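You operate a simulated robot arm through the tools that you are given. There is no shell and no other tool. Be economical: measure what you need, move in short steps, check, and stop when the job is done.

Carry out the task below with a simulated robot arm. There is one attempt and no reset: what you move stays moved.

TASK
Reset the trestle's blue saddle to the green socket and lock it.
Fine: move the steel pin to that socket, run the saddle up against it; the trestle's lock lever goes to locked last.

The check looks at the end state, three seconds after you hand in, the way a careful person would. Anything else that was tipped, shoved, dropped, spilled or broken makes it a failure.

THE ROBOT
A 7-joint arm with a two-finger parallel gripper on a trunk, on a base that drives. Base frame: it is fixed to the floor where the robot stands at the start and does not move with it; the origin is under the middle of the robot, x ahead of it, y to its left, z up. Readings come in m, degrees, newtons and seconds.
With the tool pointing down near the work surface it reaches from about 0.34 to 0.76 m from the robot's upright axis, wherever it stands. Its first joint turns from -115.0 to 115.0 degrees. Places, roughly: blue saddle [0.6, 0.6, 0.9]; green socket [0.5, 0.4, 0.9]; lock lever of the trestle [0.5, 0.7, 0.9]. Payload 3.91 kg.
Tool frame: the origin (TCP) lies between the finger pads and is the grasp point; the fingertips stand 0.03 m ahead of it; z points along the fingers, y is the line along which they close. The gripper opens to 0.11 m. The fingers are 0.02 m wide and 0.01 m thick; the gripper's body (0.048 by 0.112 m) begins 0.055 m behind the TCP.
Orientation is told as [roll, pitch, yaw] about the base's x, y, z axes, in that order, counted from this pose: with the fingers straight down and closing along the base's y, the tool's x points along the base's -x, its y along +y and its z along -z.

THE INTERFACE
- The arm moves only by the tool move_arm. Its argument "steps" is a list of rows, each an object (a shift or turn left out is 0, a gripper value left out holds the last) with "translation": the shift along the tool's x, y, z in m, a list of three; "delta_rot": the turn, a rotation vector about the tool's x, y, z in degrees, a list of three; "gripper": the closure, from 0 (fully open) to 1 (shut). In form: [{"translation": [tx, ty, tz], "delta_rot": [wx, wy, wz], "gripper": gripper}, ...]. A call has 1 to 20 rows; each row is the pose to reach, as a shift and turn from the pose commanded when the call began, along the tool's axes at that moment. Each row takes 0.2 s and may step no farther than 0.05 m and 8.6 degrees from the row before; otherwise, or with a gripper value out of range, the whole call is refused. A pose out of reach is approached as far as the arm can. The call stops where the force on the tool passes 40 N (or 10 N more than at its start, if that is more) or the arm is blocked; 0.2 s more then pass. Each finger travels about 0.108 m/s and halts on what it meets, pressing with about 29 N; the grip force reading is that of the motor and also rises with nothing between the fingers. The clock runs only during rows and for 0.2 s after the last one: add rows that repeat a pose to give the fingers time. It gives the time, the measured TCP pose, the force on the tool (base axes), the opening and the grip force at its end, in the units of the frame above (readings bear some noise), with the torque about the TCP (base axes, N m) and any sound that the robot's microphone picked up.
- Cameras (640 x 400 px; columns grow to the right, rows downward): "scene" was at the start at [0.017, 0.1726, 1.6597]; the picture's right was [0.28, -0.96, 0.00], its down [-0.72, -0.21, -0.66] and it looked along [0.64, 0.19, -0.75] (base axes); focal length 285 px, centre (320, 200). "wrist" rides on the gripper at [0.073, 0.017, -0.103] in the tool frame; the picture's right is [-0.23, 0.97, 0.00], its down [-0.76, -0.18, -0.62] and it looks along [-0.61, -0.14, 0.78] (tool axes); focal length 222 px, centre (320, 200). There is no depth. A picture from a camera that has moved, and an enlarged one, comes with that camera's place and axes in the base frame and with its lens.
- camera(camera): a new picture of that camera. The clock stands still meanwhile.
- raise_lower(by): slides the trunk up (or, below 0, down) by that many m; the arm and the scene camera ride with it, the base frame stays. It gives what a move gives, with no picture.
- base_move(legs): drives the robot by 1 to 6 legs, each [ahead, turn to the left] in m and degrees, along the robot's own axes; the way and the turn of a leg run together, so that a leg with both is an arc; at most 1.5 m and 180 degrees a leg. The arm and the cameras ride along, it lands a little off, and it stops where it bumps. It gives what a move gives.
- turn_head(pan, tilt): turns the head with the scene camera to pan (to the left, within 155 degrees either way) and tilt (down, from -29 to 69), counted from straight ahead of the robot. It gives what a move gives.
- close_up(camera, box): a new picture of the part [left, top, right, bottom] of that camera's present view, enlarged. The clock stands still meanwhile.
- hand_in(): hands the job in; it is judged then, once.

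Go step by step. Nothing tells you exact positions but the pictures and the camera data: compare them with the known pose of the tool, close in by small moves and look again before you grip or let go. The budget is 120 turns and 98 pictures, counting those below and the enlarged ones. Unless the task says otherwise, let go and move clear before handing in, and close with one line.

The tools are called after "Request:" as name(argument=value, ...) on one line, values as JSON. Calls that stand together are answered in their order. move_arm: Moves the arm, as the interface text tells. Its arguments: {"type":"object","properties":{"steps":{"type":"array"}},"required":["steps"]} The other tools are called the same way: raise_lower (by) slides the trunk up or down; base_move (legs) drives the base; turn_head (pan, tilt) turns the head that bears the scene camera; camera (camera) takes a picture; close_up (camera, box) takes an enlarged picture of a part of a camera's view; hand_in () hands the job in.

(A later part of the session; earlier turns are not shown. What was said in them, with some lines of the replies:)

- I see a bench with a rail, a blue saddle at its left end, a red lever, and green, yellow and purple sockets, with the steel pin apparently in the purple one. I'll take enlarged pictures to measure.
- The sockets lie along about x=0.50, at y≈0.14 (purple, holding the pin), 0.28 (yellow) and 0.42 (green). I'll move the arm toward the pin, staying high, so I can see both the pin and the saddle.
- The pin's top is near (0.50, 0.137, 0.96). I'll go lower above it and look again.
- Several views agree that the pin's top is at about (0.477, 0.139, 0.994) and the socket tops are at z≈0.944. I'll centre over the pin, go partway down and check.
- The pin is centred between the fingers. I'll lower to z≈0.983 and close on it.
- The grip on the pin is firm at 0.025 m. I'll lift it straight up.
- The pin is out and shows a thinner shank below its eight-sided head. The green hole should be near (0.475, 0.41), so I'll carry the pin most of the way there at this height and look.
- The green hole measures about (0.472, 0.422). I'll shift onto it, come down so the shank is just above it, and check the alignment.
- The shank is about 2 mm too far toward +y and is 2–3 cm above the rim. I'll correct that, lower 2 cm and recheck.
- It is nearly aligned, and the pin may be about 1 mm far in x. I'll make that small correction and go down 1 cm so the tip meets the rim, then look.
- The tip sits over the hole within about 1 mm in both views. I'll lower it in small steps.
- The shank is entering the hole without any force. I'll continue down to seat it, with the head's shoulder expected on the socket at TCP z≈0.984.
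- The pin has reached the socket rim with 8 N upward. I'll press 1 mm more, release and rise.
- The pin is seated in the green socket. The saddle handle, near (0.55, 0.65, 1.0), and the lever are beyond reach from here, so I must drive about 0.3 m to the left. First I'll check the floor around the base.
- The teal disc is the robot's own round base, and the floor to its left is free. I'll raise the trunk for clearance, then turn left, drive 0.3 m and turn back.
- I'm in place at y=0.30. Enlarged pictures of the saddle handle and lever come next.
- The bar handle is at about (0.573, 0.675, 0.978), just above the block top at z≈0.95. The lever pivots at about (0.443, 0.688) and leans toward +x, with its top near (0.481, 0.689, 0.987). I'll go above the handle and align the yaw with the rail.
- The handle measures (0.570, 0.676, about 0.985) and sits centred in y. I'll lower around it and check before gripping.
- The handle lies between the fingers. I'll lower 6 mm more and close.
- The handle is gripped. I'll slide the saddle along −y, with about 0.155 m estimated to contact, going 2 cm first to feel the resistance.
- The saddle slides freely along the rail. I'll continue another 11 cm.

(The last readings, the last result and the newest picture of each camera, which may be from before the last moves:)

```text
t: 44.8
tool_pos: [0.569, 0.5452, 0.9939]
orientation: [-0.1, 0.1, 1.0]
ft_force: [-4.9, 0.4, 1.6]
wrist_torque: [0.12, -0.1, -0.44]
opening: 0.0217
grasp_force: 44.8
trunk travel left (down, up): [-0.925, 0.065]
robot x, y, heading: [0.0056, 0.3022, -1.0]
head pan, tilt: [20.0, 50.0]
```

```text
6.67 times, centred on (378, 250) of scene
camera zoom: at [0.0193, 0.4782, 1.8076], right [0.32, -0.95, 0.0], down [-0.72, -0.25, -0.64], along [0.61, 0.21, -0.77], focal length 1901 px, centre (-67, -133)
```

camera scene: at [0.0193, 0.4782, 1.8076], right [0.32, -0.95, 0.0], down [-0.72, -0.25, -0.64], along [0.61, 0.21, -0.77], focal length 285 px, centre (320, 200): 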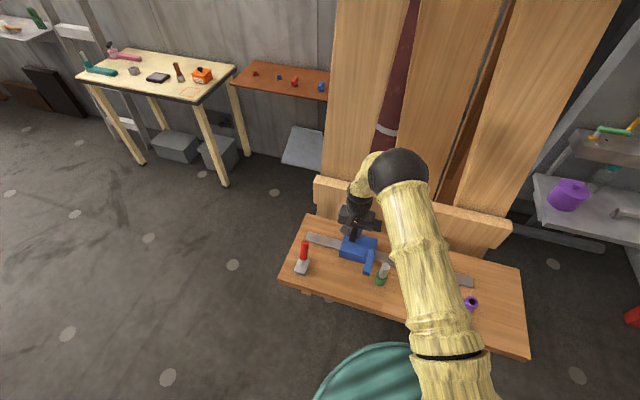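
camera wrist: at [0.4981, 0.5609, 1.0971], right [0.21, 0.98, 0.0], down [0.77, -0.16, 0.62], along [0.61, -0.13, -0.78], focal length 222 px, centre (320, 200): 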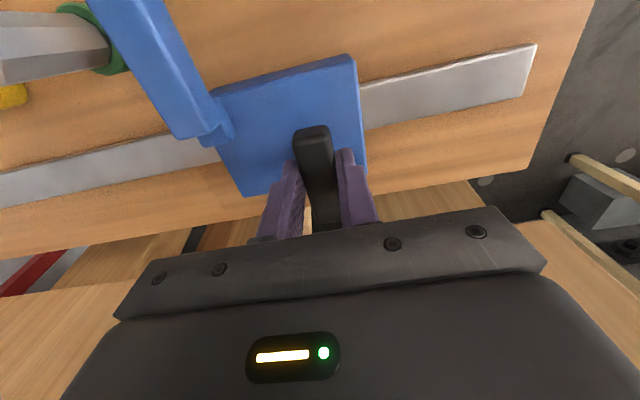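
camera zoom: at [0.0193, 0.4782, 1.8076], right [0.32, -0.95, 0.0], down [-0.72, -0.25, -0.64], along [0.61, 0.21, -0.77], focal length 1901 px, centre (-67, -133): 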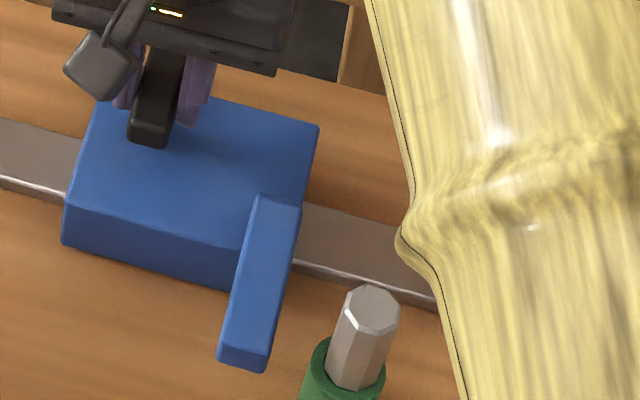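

About 3 cm remains between the saddle's arm and the pin. I'll close 2.4 cm of it and look.

Request:
move_arm(steps=[{"translation": [0, -0.008, 0]}, {"translation": [0, -0.016, 0]}, {"translation": [0, -0.024, 0]}, {"translation": [0, -0.024, 0]}])

Request:
close_up(camera="scene", box=[340, 230, 420, 280])

```text
t: 45.8
tool_pos: [0.5699, 0.5204, 0.9937]
orientation: [-0.1, 0.0, 1.1]
ft_force: [-8.6, 1.2, -3.7]
wrist_torque: [0.17, 0.0, -0.54]
opening: 0.022
grasp_force: 45.6
trunk travel left (down, up): [-0.925, 0.065]
robot x, y, heading: [0.0025, 0.3017, -1.1]
head pan, tilt: [20.0, 50.0]
```

```text
8.00 times, centred on (380, 255) of scene
camera zoom: at [0.0193, 0.4783, 1.8076], right [0.32, -0.95, 0.0], down [-0.72, -0.25, -0.64], along [0.61, 0.21, -0.77], focal length 2281 px, centre (-160, -240)
```

zoom: 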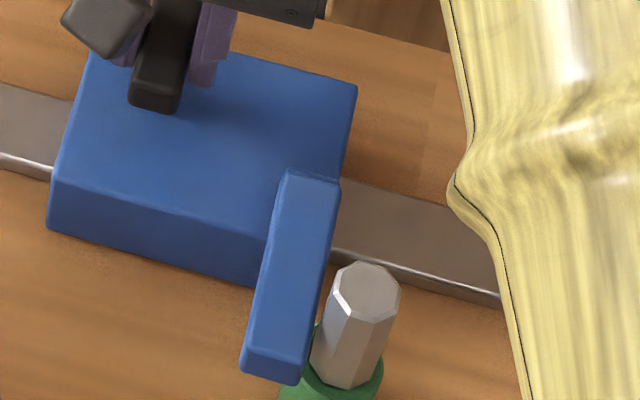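

About 5 mm remains. I'll advance in 1 mm steps, easing x by 1 mm to drop the side load.

Request:
move_arm(steps=[{"translation": [0.001, -0.001, 0]}, {"translation": [0.001, -0.002, 0]}, {"translation": [0.001, -0.003, 0]}, {"translation": [0.001, -0.004, 0]}, {"translation": [0.001, -0.004, 0]}])

Request:
close_up(camera="scene", box=[356, 240, 412, 275])

```text
t: 47.0
tool_pos: [0.5684, 0.5178, 0.9931]
orientation: [0.0, 0.0, 1.0]
ft_force: [-3.7, 4.4, -6.1]
wrist_torque: [0.19, 0.56, -0.62]
opening: 0.0218
grasp_force: 45.3
trunk travel left (down, up): [-0.925, 0.065]
robot x, y, heading: [0.0047, 0.3, -0.9]
head pan, tilt: [20.0, 50.0]
```

```text
11.43 times, centred on (384, 258) of scene
camera zoom: at [0.0204, 0.4791, 1.8075], right [0.32, -0.95, 0.0], down [-0.72, -0.25, -0.64], along [0.61, 0.21, -0.77], focal length 3259 px, centre (-411, -457)
```

zoom: 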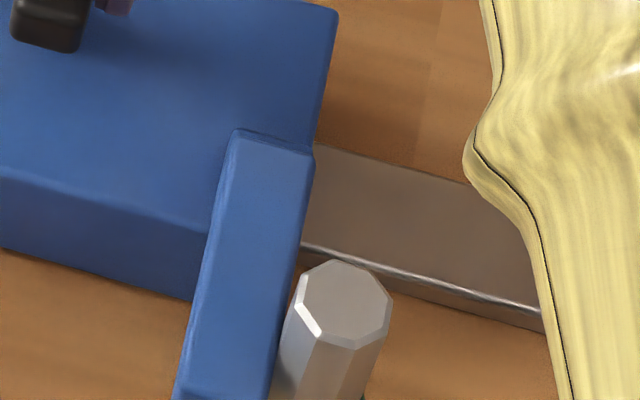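

The gap is nearly closed. I'll advance 1.5 mm more and watch the y-force.

Request:
move_arm(steps=[{"translation": [0.0, -0.0007, 0]}, {"translation": [0.0, -0.0015, 0]}, {"translation": [0.0, -0.0015, 0]}])

Request:
close_up(camera="scene", box=[356, 250, 412, 285])

```text
t: 47.8
tool_pos: [0.5697, 0.5173, 0.9927]
orientation: [0.0, 0.0, 1.1]
ft_force: [-5.5, 10.3, -6.6]
wrist_torque: [0.37, 0.11, -0.68]
opening: 0.0219
grasp_force: 45.0
trunk travel left (down, up): [-0.925, 0.065]
robot x, y, heading: [0.0016, 0.2976, -0.9]
head pan, tilt: [20.0, 50.0]
```

```text
11.43 times, centred on (384, 268) of scene
camera zoom: at [0.0204, 0.4803, 1.8074], right [0.32, -0.95, 0.0], down [-0.72, -0.25, -0.64], along [0.61, 0.21, -0.77], focal length 3259 px, centre (-411, -571)
```

zoom: 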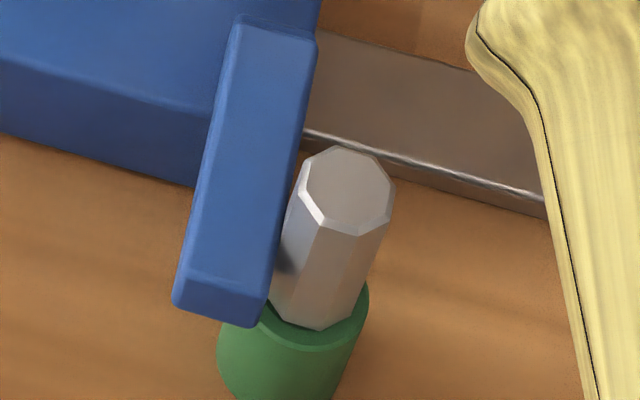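

The saddle's arm is against the pin with 10 N of reaction. I'll release and rise straight up.

Request:
move_arm(steps=[{"translation": [0, -0.0015, 0], "gripper": 0.7}, {"translation": [0, -0.0015, 0], "gripper": 0.5}, {"translation": [0, -0.0015, 0], "gripper": 0.5}, {"translation": [0, -0.0015, -0.03], "gripper": 0.5}, {"translation": [0, -0.0015, -0.07], "gripper": 0.5}, {"translation": [0, -0.0015, -0.11], "gripper": 0.5}, {"translation": [0, -0.0015, -0.15], "gripper": 0.5}, {"translation": [0, -0.0015, -0.15], "gripper": 0.5}])

Request:
close_up(camera="scene", box=[280, 220, 424, 310])

Request:
camera(camera="wrist")

```text
t: 49.6
tool_pos: [0.5704, 0.513, 1.1424]
orientation: [0.0, 0.2, 1.0]
ft_force: [0.5, 0.2, -0.5]
wrist_torque: [-0.04, 0.04, -0.01]
opening: 0.055
grasp_force: 0.1
trunk travel left (down, up): [-0.925, 0.065]
robot x, y, heading: [0.0049, 0.3014, -1.3]
head pan, tilt: [20.0, 50.0]
```

```text
4.44 times, centred on (352, 265) of scene
camera zoom: at [0.0212, 0.4784, 1.8076], right [0.32, -0.95, 0.0], down [-0.73, -0.25, -0.64], along [0.61, 0.21, -0.77], focal length 1267 px, centre (178, -89)
```

zoom: 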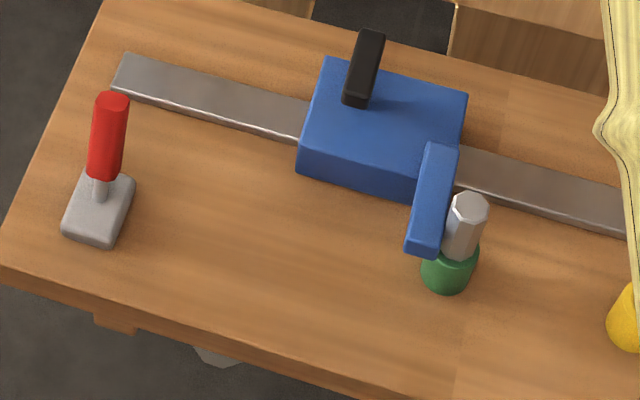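

```text
51 pictures are left
camera wrist: at [0.4988, 0.5295, 1.247], right [0.21, 0.98, 0.0], down [0.77, -0.16, 0.62], along [0.61, -0.13, -0.78], focal length 222 px, centre (320, 200)
```

wrist: 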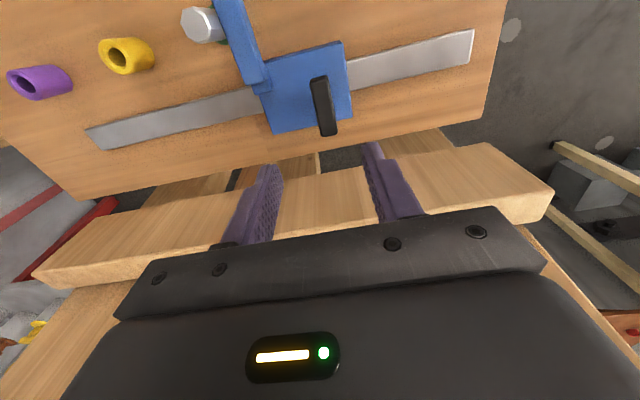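

The saddle rests against the pin with the pin fully seated. Now the lever: I'll move behind it on the +x side with closed fingers, to push it over toward −x.

Request:
move_arm(steps=[{"translation": [0.0, 0.04, 0.0], "gripper": 0.8}, {"translation": [0.01, 0.08, 0.0], "gripper": 1.0}, {"translation": [0.02, 0.12, 0.01], "gripper": 1.0}, {"translation": [0.0319, 0.16, 0.02], "gripper": 1.0}, {"translation": [0.0319, 0.1766, 0.03], "gripper": 1.0}, {"translation": [0.0319, 0.1766, 0.04], "gripper": 1.0}, {"translation": [0.0319, 0.1766, 0.04], "gripper": 1.0}])

Request:
camera(camera="wrist")

Request:
close_up(camera="scene", box=[260, 200, 372, 270])

```text
t: 51.2
tool_pos: [0.5346, 0.6902, 1.1029]
orientation: [0.1, 0.0, 1.1]
ft_force: [0.1, 0.0, -0.5]
wrist_torque: [-0.01, 0.01, -0.05]
opening: 0.0
grasp_force: 29.6
trunk travel left (down, up): [-0.925, 0.065]
robot x, y, heading: [0.0035, 0.2997, -0.9]
head pan, tilt: [20.0, 50.0]
```

```text
50 pictures are left
camera wrist: at [0.4635, 0.706, 1.2068], right [0.21, 0.98, 0.0], down [0.76, -0.16, 0.62], along [0.61, -0.13, -0.78], focal length 222 px, centre (320, 200)
```

wrist: 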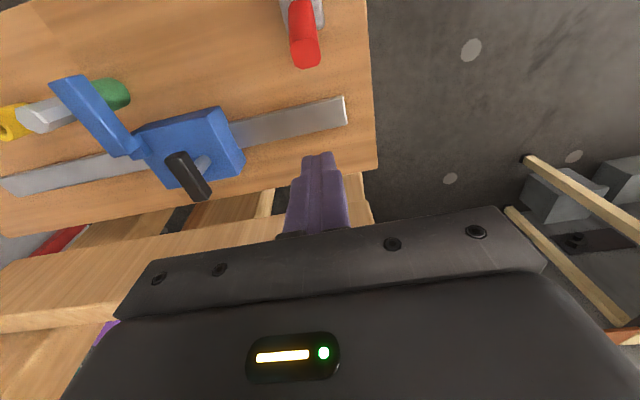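

```text
5.71 times, centred on (316, 235) of scene
camera zoom: at [0.0204, 0.4781, 1.8077], right [0.32, -0.95, 0.0], down [-0.72, -0.25, -0.64], along [0.61, 0.21, -0.77], focal length 1629 px, centre (343, 0)
```

zoom: 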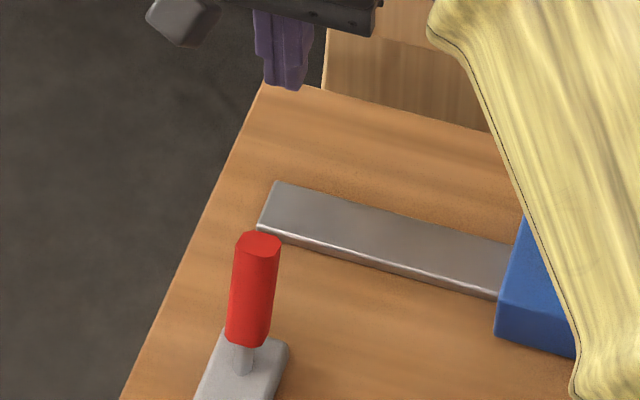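

The lever top is confirmed near (0.482, 0.690). I'll descend behind it so the fingertips are at z≈0.955, then check.

Request:
move_arm(steps=[{"translation": [0, 0, 0.04]}, {"translation": [0, 0, 0.08]}, {"translation": [0, 0, 0.115]}, {"translation": [0.01, 0, 0.115]}, {"translation": [0.01, 0, 0.115]}])

Request:
camera(camera="wrist")

Request:
close_up(camera="scene", box=[260, 200, 372, 270])

```text
t: 52.4
tool_pos: [0.5251, 0.6908, 0.9886]
orientation: [0.1, 0.0, 1.1]
ft_force: [0.1, 0.6, 0.7]
wrist_torque: [0.01, -0.02, 0.04]
opening: 0.0
grasp_force: 29.2
trunk travel left (down, up): [-0.925, 0.065]
robot x, y, heading: [0.003, 0.3008, -1.3]
head pan, tilt: [20.0, 50.0]
```

```text
48 pictures are left
camera wrist: at [0.4537, 0.7057, 1.093], right [0.21, 0.98, 0.0], down [0.76, -0.16, 0.62], along [0.61, -0.13, -0.78], focal length 222 px, centre (320, 200)
```

wrist: 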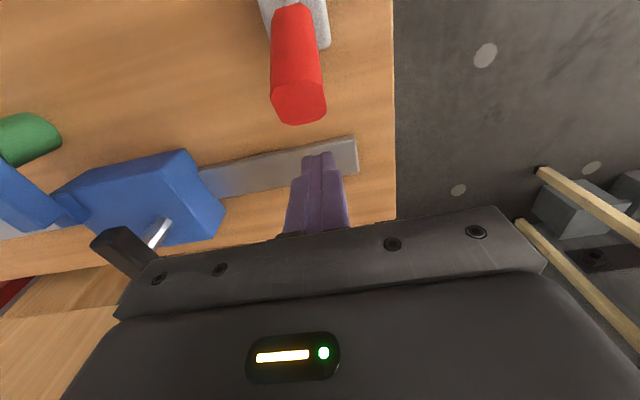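

```text
5.71 times, centred on (316, 235) of scene
camera zoom: at [0.0212, 0.4784, 1.8076], right [0.32, -0.95, 0.0], down [-0.73, -0.25, -0.64], along [0.61, 0.21, -0.77], focal length 1629 px, centre (343, 0)
```

zoom: 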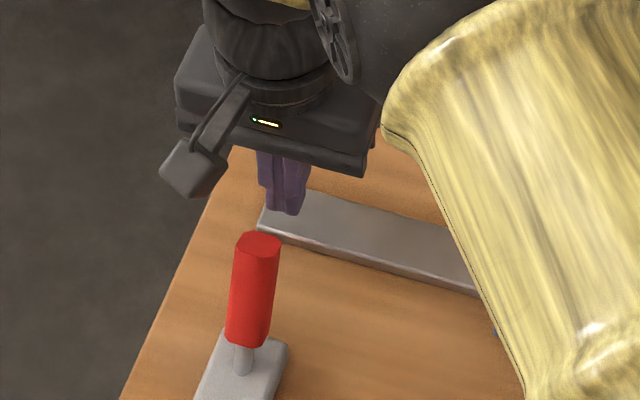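

The finger is behind the lever and level with it in y. I'll push toward −x in 1 cm steps and watch force and sound.

Request:
move_arm(steps=[{"translation": [0.01, 0, 0]}, {"translation": [0.02, 0, 0]}, {"translation": [0.027, 0, 0]}, {"translation": [0.034, 0, 0]}, {"translation": [0.041, 0, 0]}, {"translation": [0.048, 0, 0]}, {"translation": [0.055, 0, 0]}, {"translation": [0.055, 0, 0]}])

Request:
camera(camera="wrist")

Request:
close_up(camera="scene", box=[260, 210, 372, 280])

```text
t: 54.2
tool_pos: [0.4691, 0.6887, 0.9875]
orientation: [0.0, 0.0, 1.1]
ft_force: [0.4, -0.6, -0.7]
wrist_torque: [0.01, 0.0, -0.01]
opening: 0.0
grasp_force: 29.5
trunk travel left (down, up): [-0.925, 0.065]
robot x, y, heading: [0.0043, 0.3038, -1.1]
head pan, tilt: [20.0, 50.0]
```

```text
46 pictures are left
camera wrist: at [0.3981, 0.7048, 1.0923], right [0.21, 0.98, 0.0], down [0.76, -0.16, 0.62], along [0.61, -0.13, -0.78], focal length 222 px, centre (320, 200)
```

wrist: 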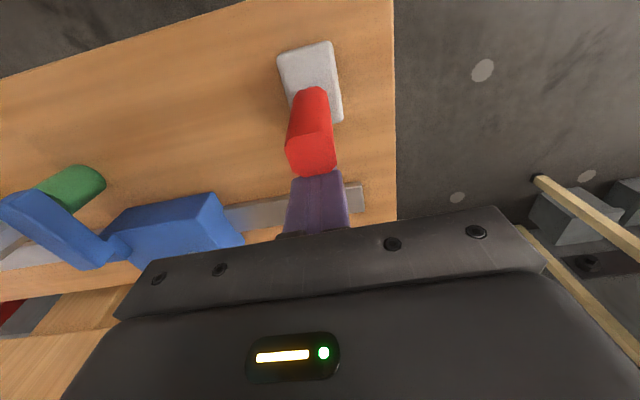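

```text
5.71 times, centred on (316, 245) of scene
camera zoom: at [0.0204, 0.4781, 1.8076], right [0.32, -0.95, 0.0], down [-0.72, -0.25, -0.64], along [0.61, 0.21, -0.77], focal length 1629 px, centre (343, -57)
```

zoom: 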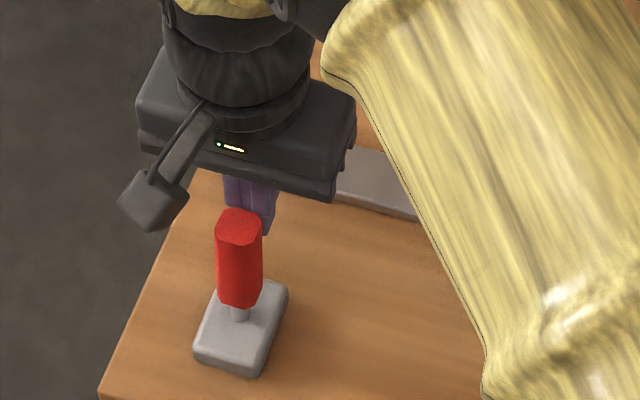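

The lever moves freely and now stands about upright. I'll continue pushing toward the other end.

Request:
move_arm(steps=[{"translation": [0.006, 0, 0]}, {"translation": [0.012, 0, 0]}, {"translation": [0.018, 0, 0]}, {"translation": [0.024, 0, 0]}, {"translation": [0.03, 0, 0]}, {"translation": [0.03, 0, 0]}])

Request:
camera(camera="wrist")

Request:
close_up(camera="scene", box=[260, 210, 372, 280])

```text
t: 55.6
tool_pos: [0.4391, 0.6878, 0.9896]
orientation: [-0.1, -0.1, 1.0]
ft_force: [0.2, 0.8, 0.3]
wrist_torque: [-0.01, 0.0, 0.0]
opening: 0.0001
grasp_force: 29.0
trunk travel left (down, up): [-0.925, 0.065]
robot x, y, heading: [0.0013, 0.3027, -1.0]
head pan, tilt: [20.0, 50.0]
```

```text
44 pictures are left
camera wrist: at [0.3679, 0.704, 1.0922], right [0.21, 0.98, 0.0], down [0.77, -0.16, 0.62], along [0.61, -0.13, -0.78], focal length 222 px, centre (320, 200)
```

wrist: 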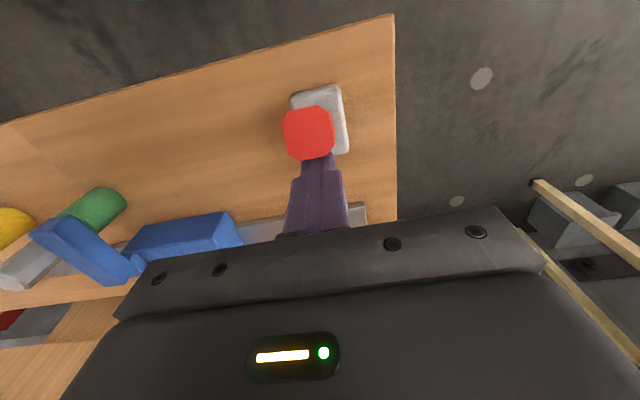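

```text
5.71 times, centred on (316, 245) of scene
camera zoom: at [0.0204, 0.478, 1.8077], right [0.32, -0.95, 0.0], down [-0.73, -0.25, -0.64], along [0.61, 0.21, -0.77], focal length 1629 px, centre (343, -57)
```

zoom: 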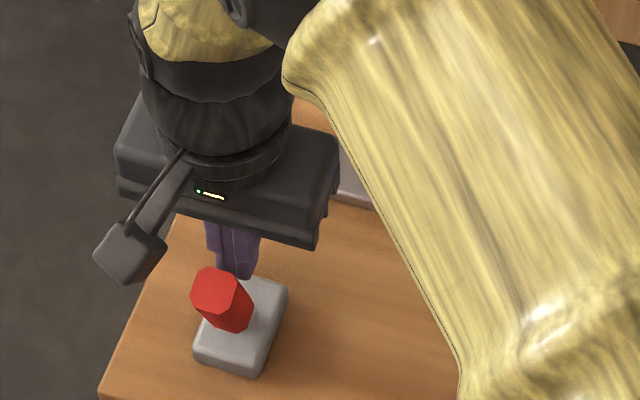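

The lever now leans toward −x by about 27°. I'll push on gently to find its end stop.

Request:
move_arm(steps=[{"translation": [0.003, 0, 0]}, {"translation": [0.006, 0, 0]}, {"translation": [0.009, 0, 0]}, {"translation": [0.012, 0, 0]}, {"translation": [0.012, 0, 0]}])

Request:
camera(camera="wrist")

Request:
close_up(camera="scene", box=[260, 210, 372, 280])

```text
t: 56.8
tool_pos: [0.4301, 0.6876, 0.9891]
orientation: [0.0, -0.1, 0.8]
ft_force: [10.7, 0.5, 0.5]
wrist_torque: [0.02, -0.29, 0.0]
opening: 0.0
grasp_force: 29.1
trunk travel left (down, up): [-0.925, 0.065]
robot x, y, heading: [-0.0004, 0.3021, -1.3]
head pan, tilt: [20.0, 50.0]
```

```text
42 pictures are left
camera wrist: at [0.3583, 0.7034, 1.0921], right [0.21, 0.98, 0.0], down [0.76, -0.17, 0.62], along [0.61, -0.13, -0.78], focal length 222 px, centre (320, 200)
```

wrist: 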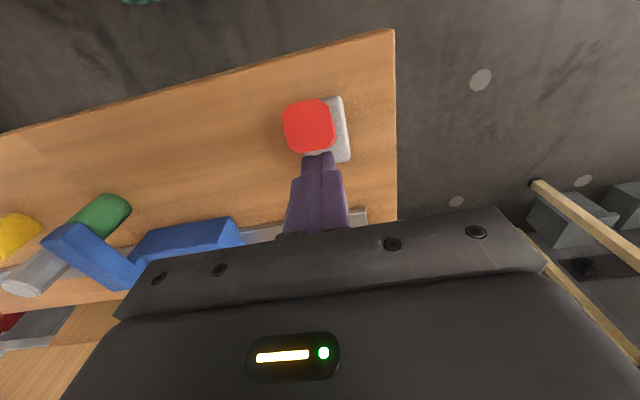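

```text
5.71 times, centred on (316, 245) of scene
camera zoom: at [0.022, 0.4783, 1.8076], right [0.32, -0.95, 0.0], down [-0.73, -0.25, -0.64], along [0.61, 0.21, -0.77], focal length 1629 px, centre (343, -57)
```

zoom: 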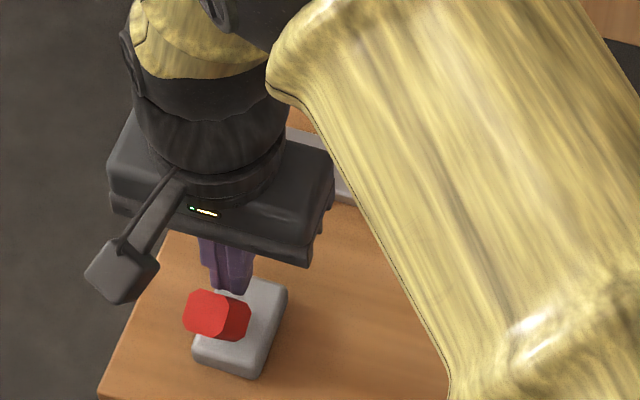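

There is a 10 N reaction, most likely the end stop. One gentle push of 2 mm more will confirm it.

Request:
move_arm(steps=[{"translation": [0.001, 0, 0]}, {"translation": [0.002, 0, 0]}, {"translation": [0.002, 0, 0]}])

```text
t: 57.6
tool_pos: [0.4305, 0.6881, 0.9873]
orientation: [0.0, -0.1, 1.0]
ft_force: [21.6, 0.8, 0.8]
wrist_torque: [0.01, -0.62, -0.06]
opening: 0.0
grasp_force: 28.8
trunk travel left (down, up): [-0.925, 0.065]
robot x, y, heading: [-0.0002, 0.3007, -1.2]
head pan, tilt: [20.0, 50.0]
```

The end stop is confirmed: position unchanged while the force doubled. I'll back off, rise clear and inspect everything.

Request:
move_arm(steps=[{"translation": [-0.01, 0, 0]}, {"translation": [-0.03, 0, 0]}, {"translation": [-0.03, 0, -0.04]}, {"translation": [-0.03, 0, -0.08]}, {"translation": [-0.03, 0, -0.12]}, {"translation": [-0.03, 0.03, -0.16]}, {"translation": [-0.03, 0.07, -0.19]}, {"translation": [-0.03, 0.07, -0.19]}])

Request:
close_up(camera="scene", box=[270, 205, 430, 305])

Request:
camera(camera="wrist")

Request:
camera(camera="scene")

```text
t: 59.4
tool_pos: [0.4548, 0.7587, 1.1797]
orientation: [0.0, 0.0, 1.0]
ft_force: [0.4, -0.3, -0.5]
wrist_torque: [0.03, 0.0, 0.01]
opening: 0.0001
grasp_force: 28.8
trunk travel left (down, up): [-0.925, 0.065]
robot x, y, heading: [0.0022, 0.3004, -1.1]
head pan, tilt: [20.0, 50.0]
```

```text
4.00 times, centred on (350, 255) of scene
camera zoom: at [0.0206, 0.4774, 1.8077], right [0.32, -0.95, 0.0], down [-0.73, -0.25, -0.64], along [0.61, 0.21, -0.77], focal length 1141 px, centre (200, -20)
```

zoom: 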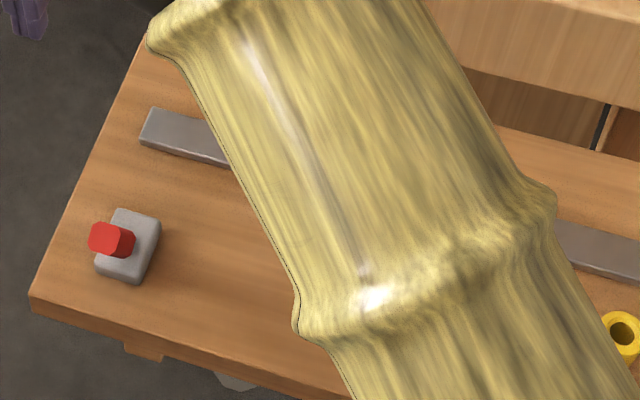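

```text
39 pictures are left
camera wrist: at [0.3836, 0.7732, 1.2835], right [0.21, 0.98, 0.0], down [0.76, -0.16, 0.62], along [0.61, -0.13, -0.78], focal length 222 px, centre (320, 200)
```

wrist: 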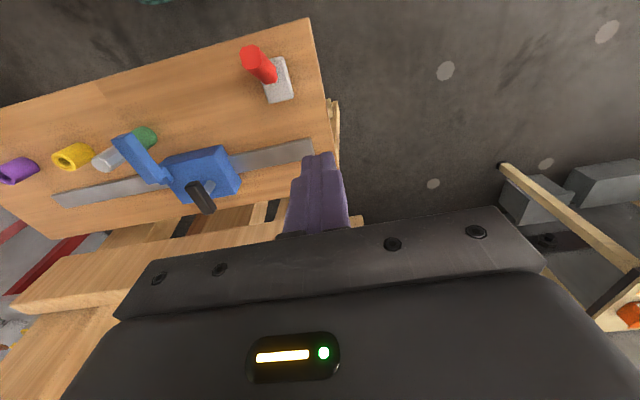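

```text
38 pictures are left
camera scene: at [0.0206, 0.4774, 1.8077], right [0.32, -0.95, 0.0], down [-0.73, -0.25, -0.64], along [0.61, 0.21, -0.77], focal length 285 px, centre (320, 200)
```

scene: 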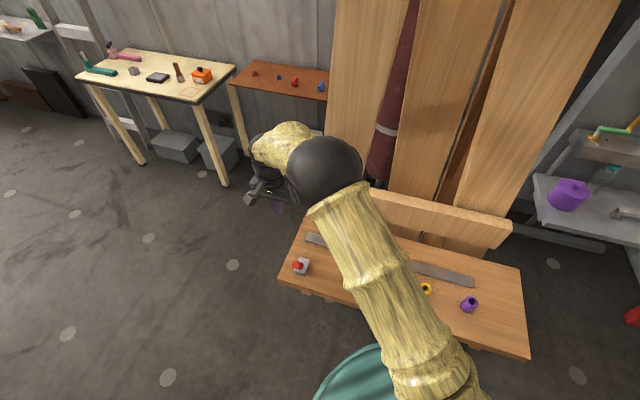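

The lever stays over at its −x end, opposite to where it began. I'll check the saddle and pin contact once more.

Request:
close_up(camera="wrist", box=[80, 100, 256, 210])

Request:
close_up(camera="wrist", box=[200, 20, 344, 110])

```text
3.64 times, centred on (168, 155) of wrist
camera zoom: at [0.3836, 0.7732, 1.2835], right [0.21, 0.98, 0.0], down [0.76, -0.16, 0.62], along [0.61, -0.13, -0.78], focal length 808 px, centre (873, 364)
```

zoom: 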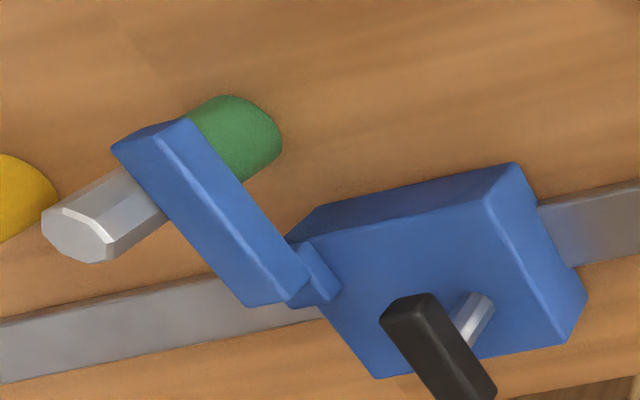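

```text
4.44 times, centred on (272, 65) of wrist
camera zoom: at [0.3836, 0.7732, 1.2835], right [0.21, 0.98, 0.0], down [0.76, -0.16, 0.62], along [0.61, -0.13, -0.78], focal length 987 px, centre (533, 800)
```

zoom: 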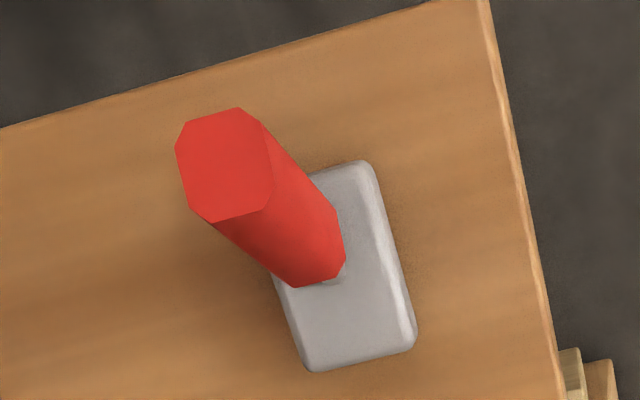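

The lever looks right. For a final close look at the arm-to-pin contact, I'll move the forearm out of the view, high above everything.

Request:
move_arm(steps=[{"translation": [-0.03, -0.04, 0]}, {"translation": [-0.06, -0.08, 0]}, {"translation": [-0.09, -0.12, 0]}, {"translation": [-0.115, -0.16, 0]}, {"translation": [-0.115, -0.2, 0]}, {"translation": [-0.115, -0.245, 0]}, {"translation": [-0.115, -0.245, 0]}])

Request:
close_up(camera="scene", box=[356, 250, 412, 285])

Request:
close_up(camera="scene", box=[270, 205, 430, 305])

```text
t: 61.0
tool_pos: [0.5734, 0.5158, 1.1781]
orientation: [-0.2, 0.0, 1.1]
ft_force: [-0.1, 0.1, 0.6]
wrist_torque: [-0.05, -0.02, -0.01]
opening: 0.0
grasp_force: 29.1
trunk travel left (down, up): [-0.925, 0.065]
robot x, y, heading: [0.0031, 0.2999, -1.1]
head pan, tilt: [20.0, 50.0]
```

```text
11.43 times, centred on (384, 268) of scene
camera zoom: at [0.0199, 0.4797, 1.8075], right [0.32, -0.95, 0.0], down [-0.72, -0.25, -0.64], along [0.61, 0.21, -0.77], focal length 3259 px, centre (-411, -571)
```

zoom: 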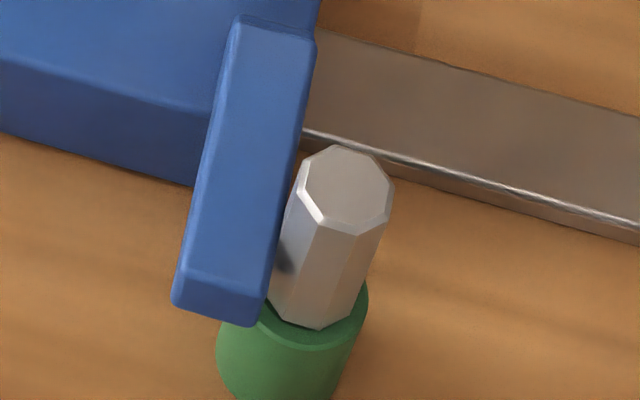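

```text
4.00 times, centred on (350, 255) of scene
camera zoom: at [0.0199, 0.4797, 1.8075], right [0.32, -0.95, 0.0], down [-0.72, -0.25, -0.64], along [0.61, 0.21, -0.77], focal length 1141 px, centre (200, -20)
```

zoom: 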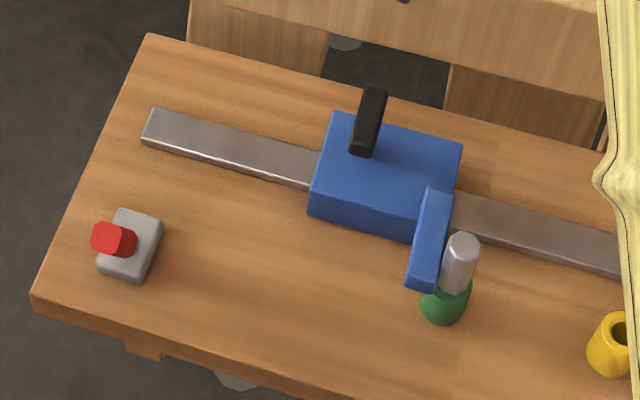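

The pin is seated in the green socket, the saddle's arm is against it and the lever is at its far stop. The gripper is clear and nothing else was disturbed, so I'm handing in.

Request:
hand_in()

```text
The job is handed in.
```

The job is handed in: the steel pin is in the green socket, the blue saddle rests against it, and the lock lever was moved last, to its opposite end stop; nothing marks "locked", so I took that end as the locked one.
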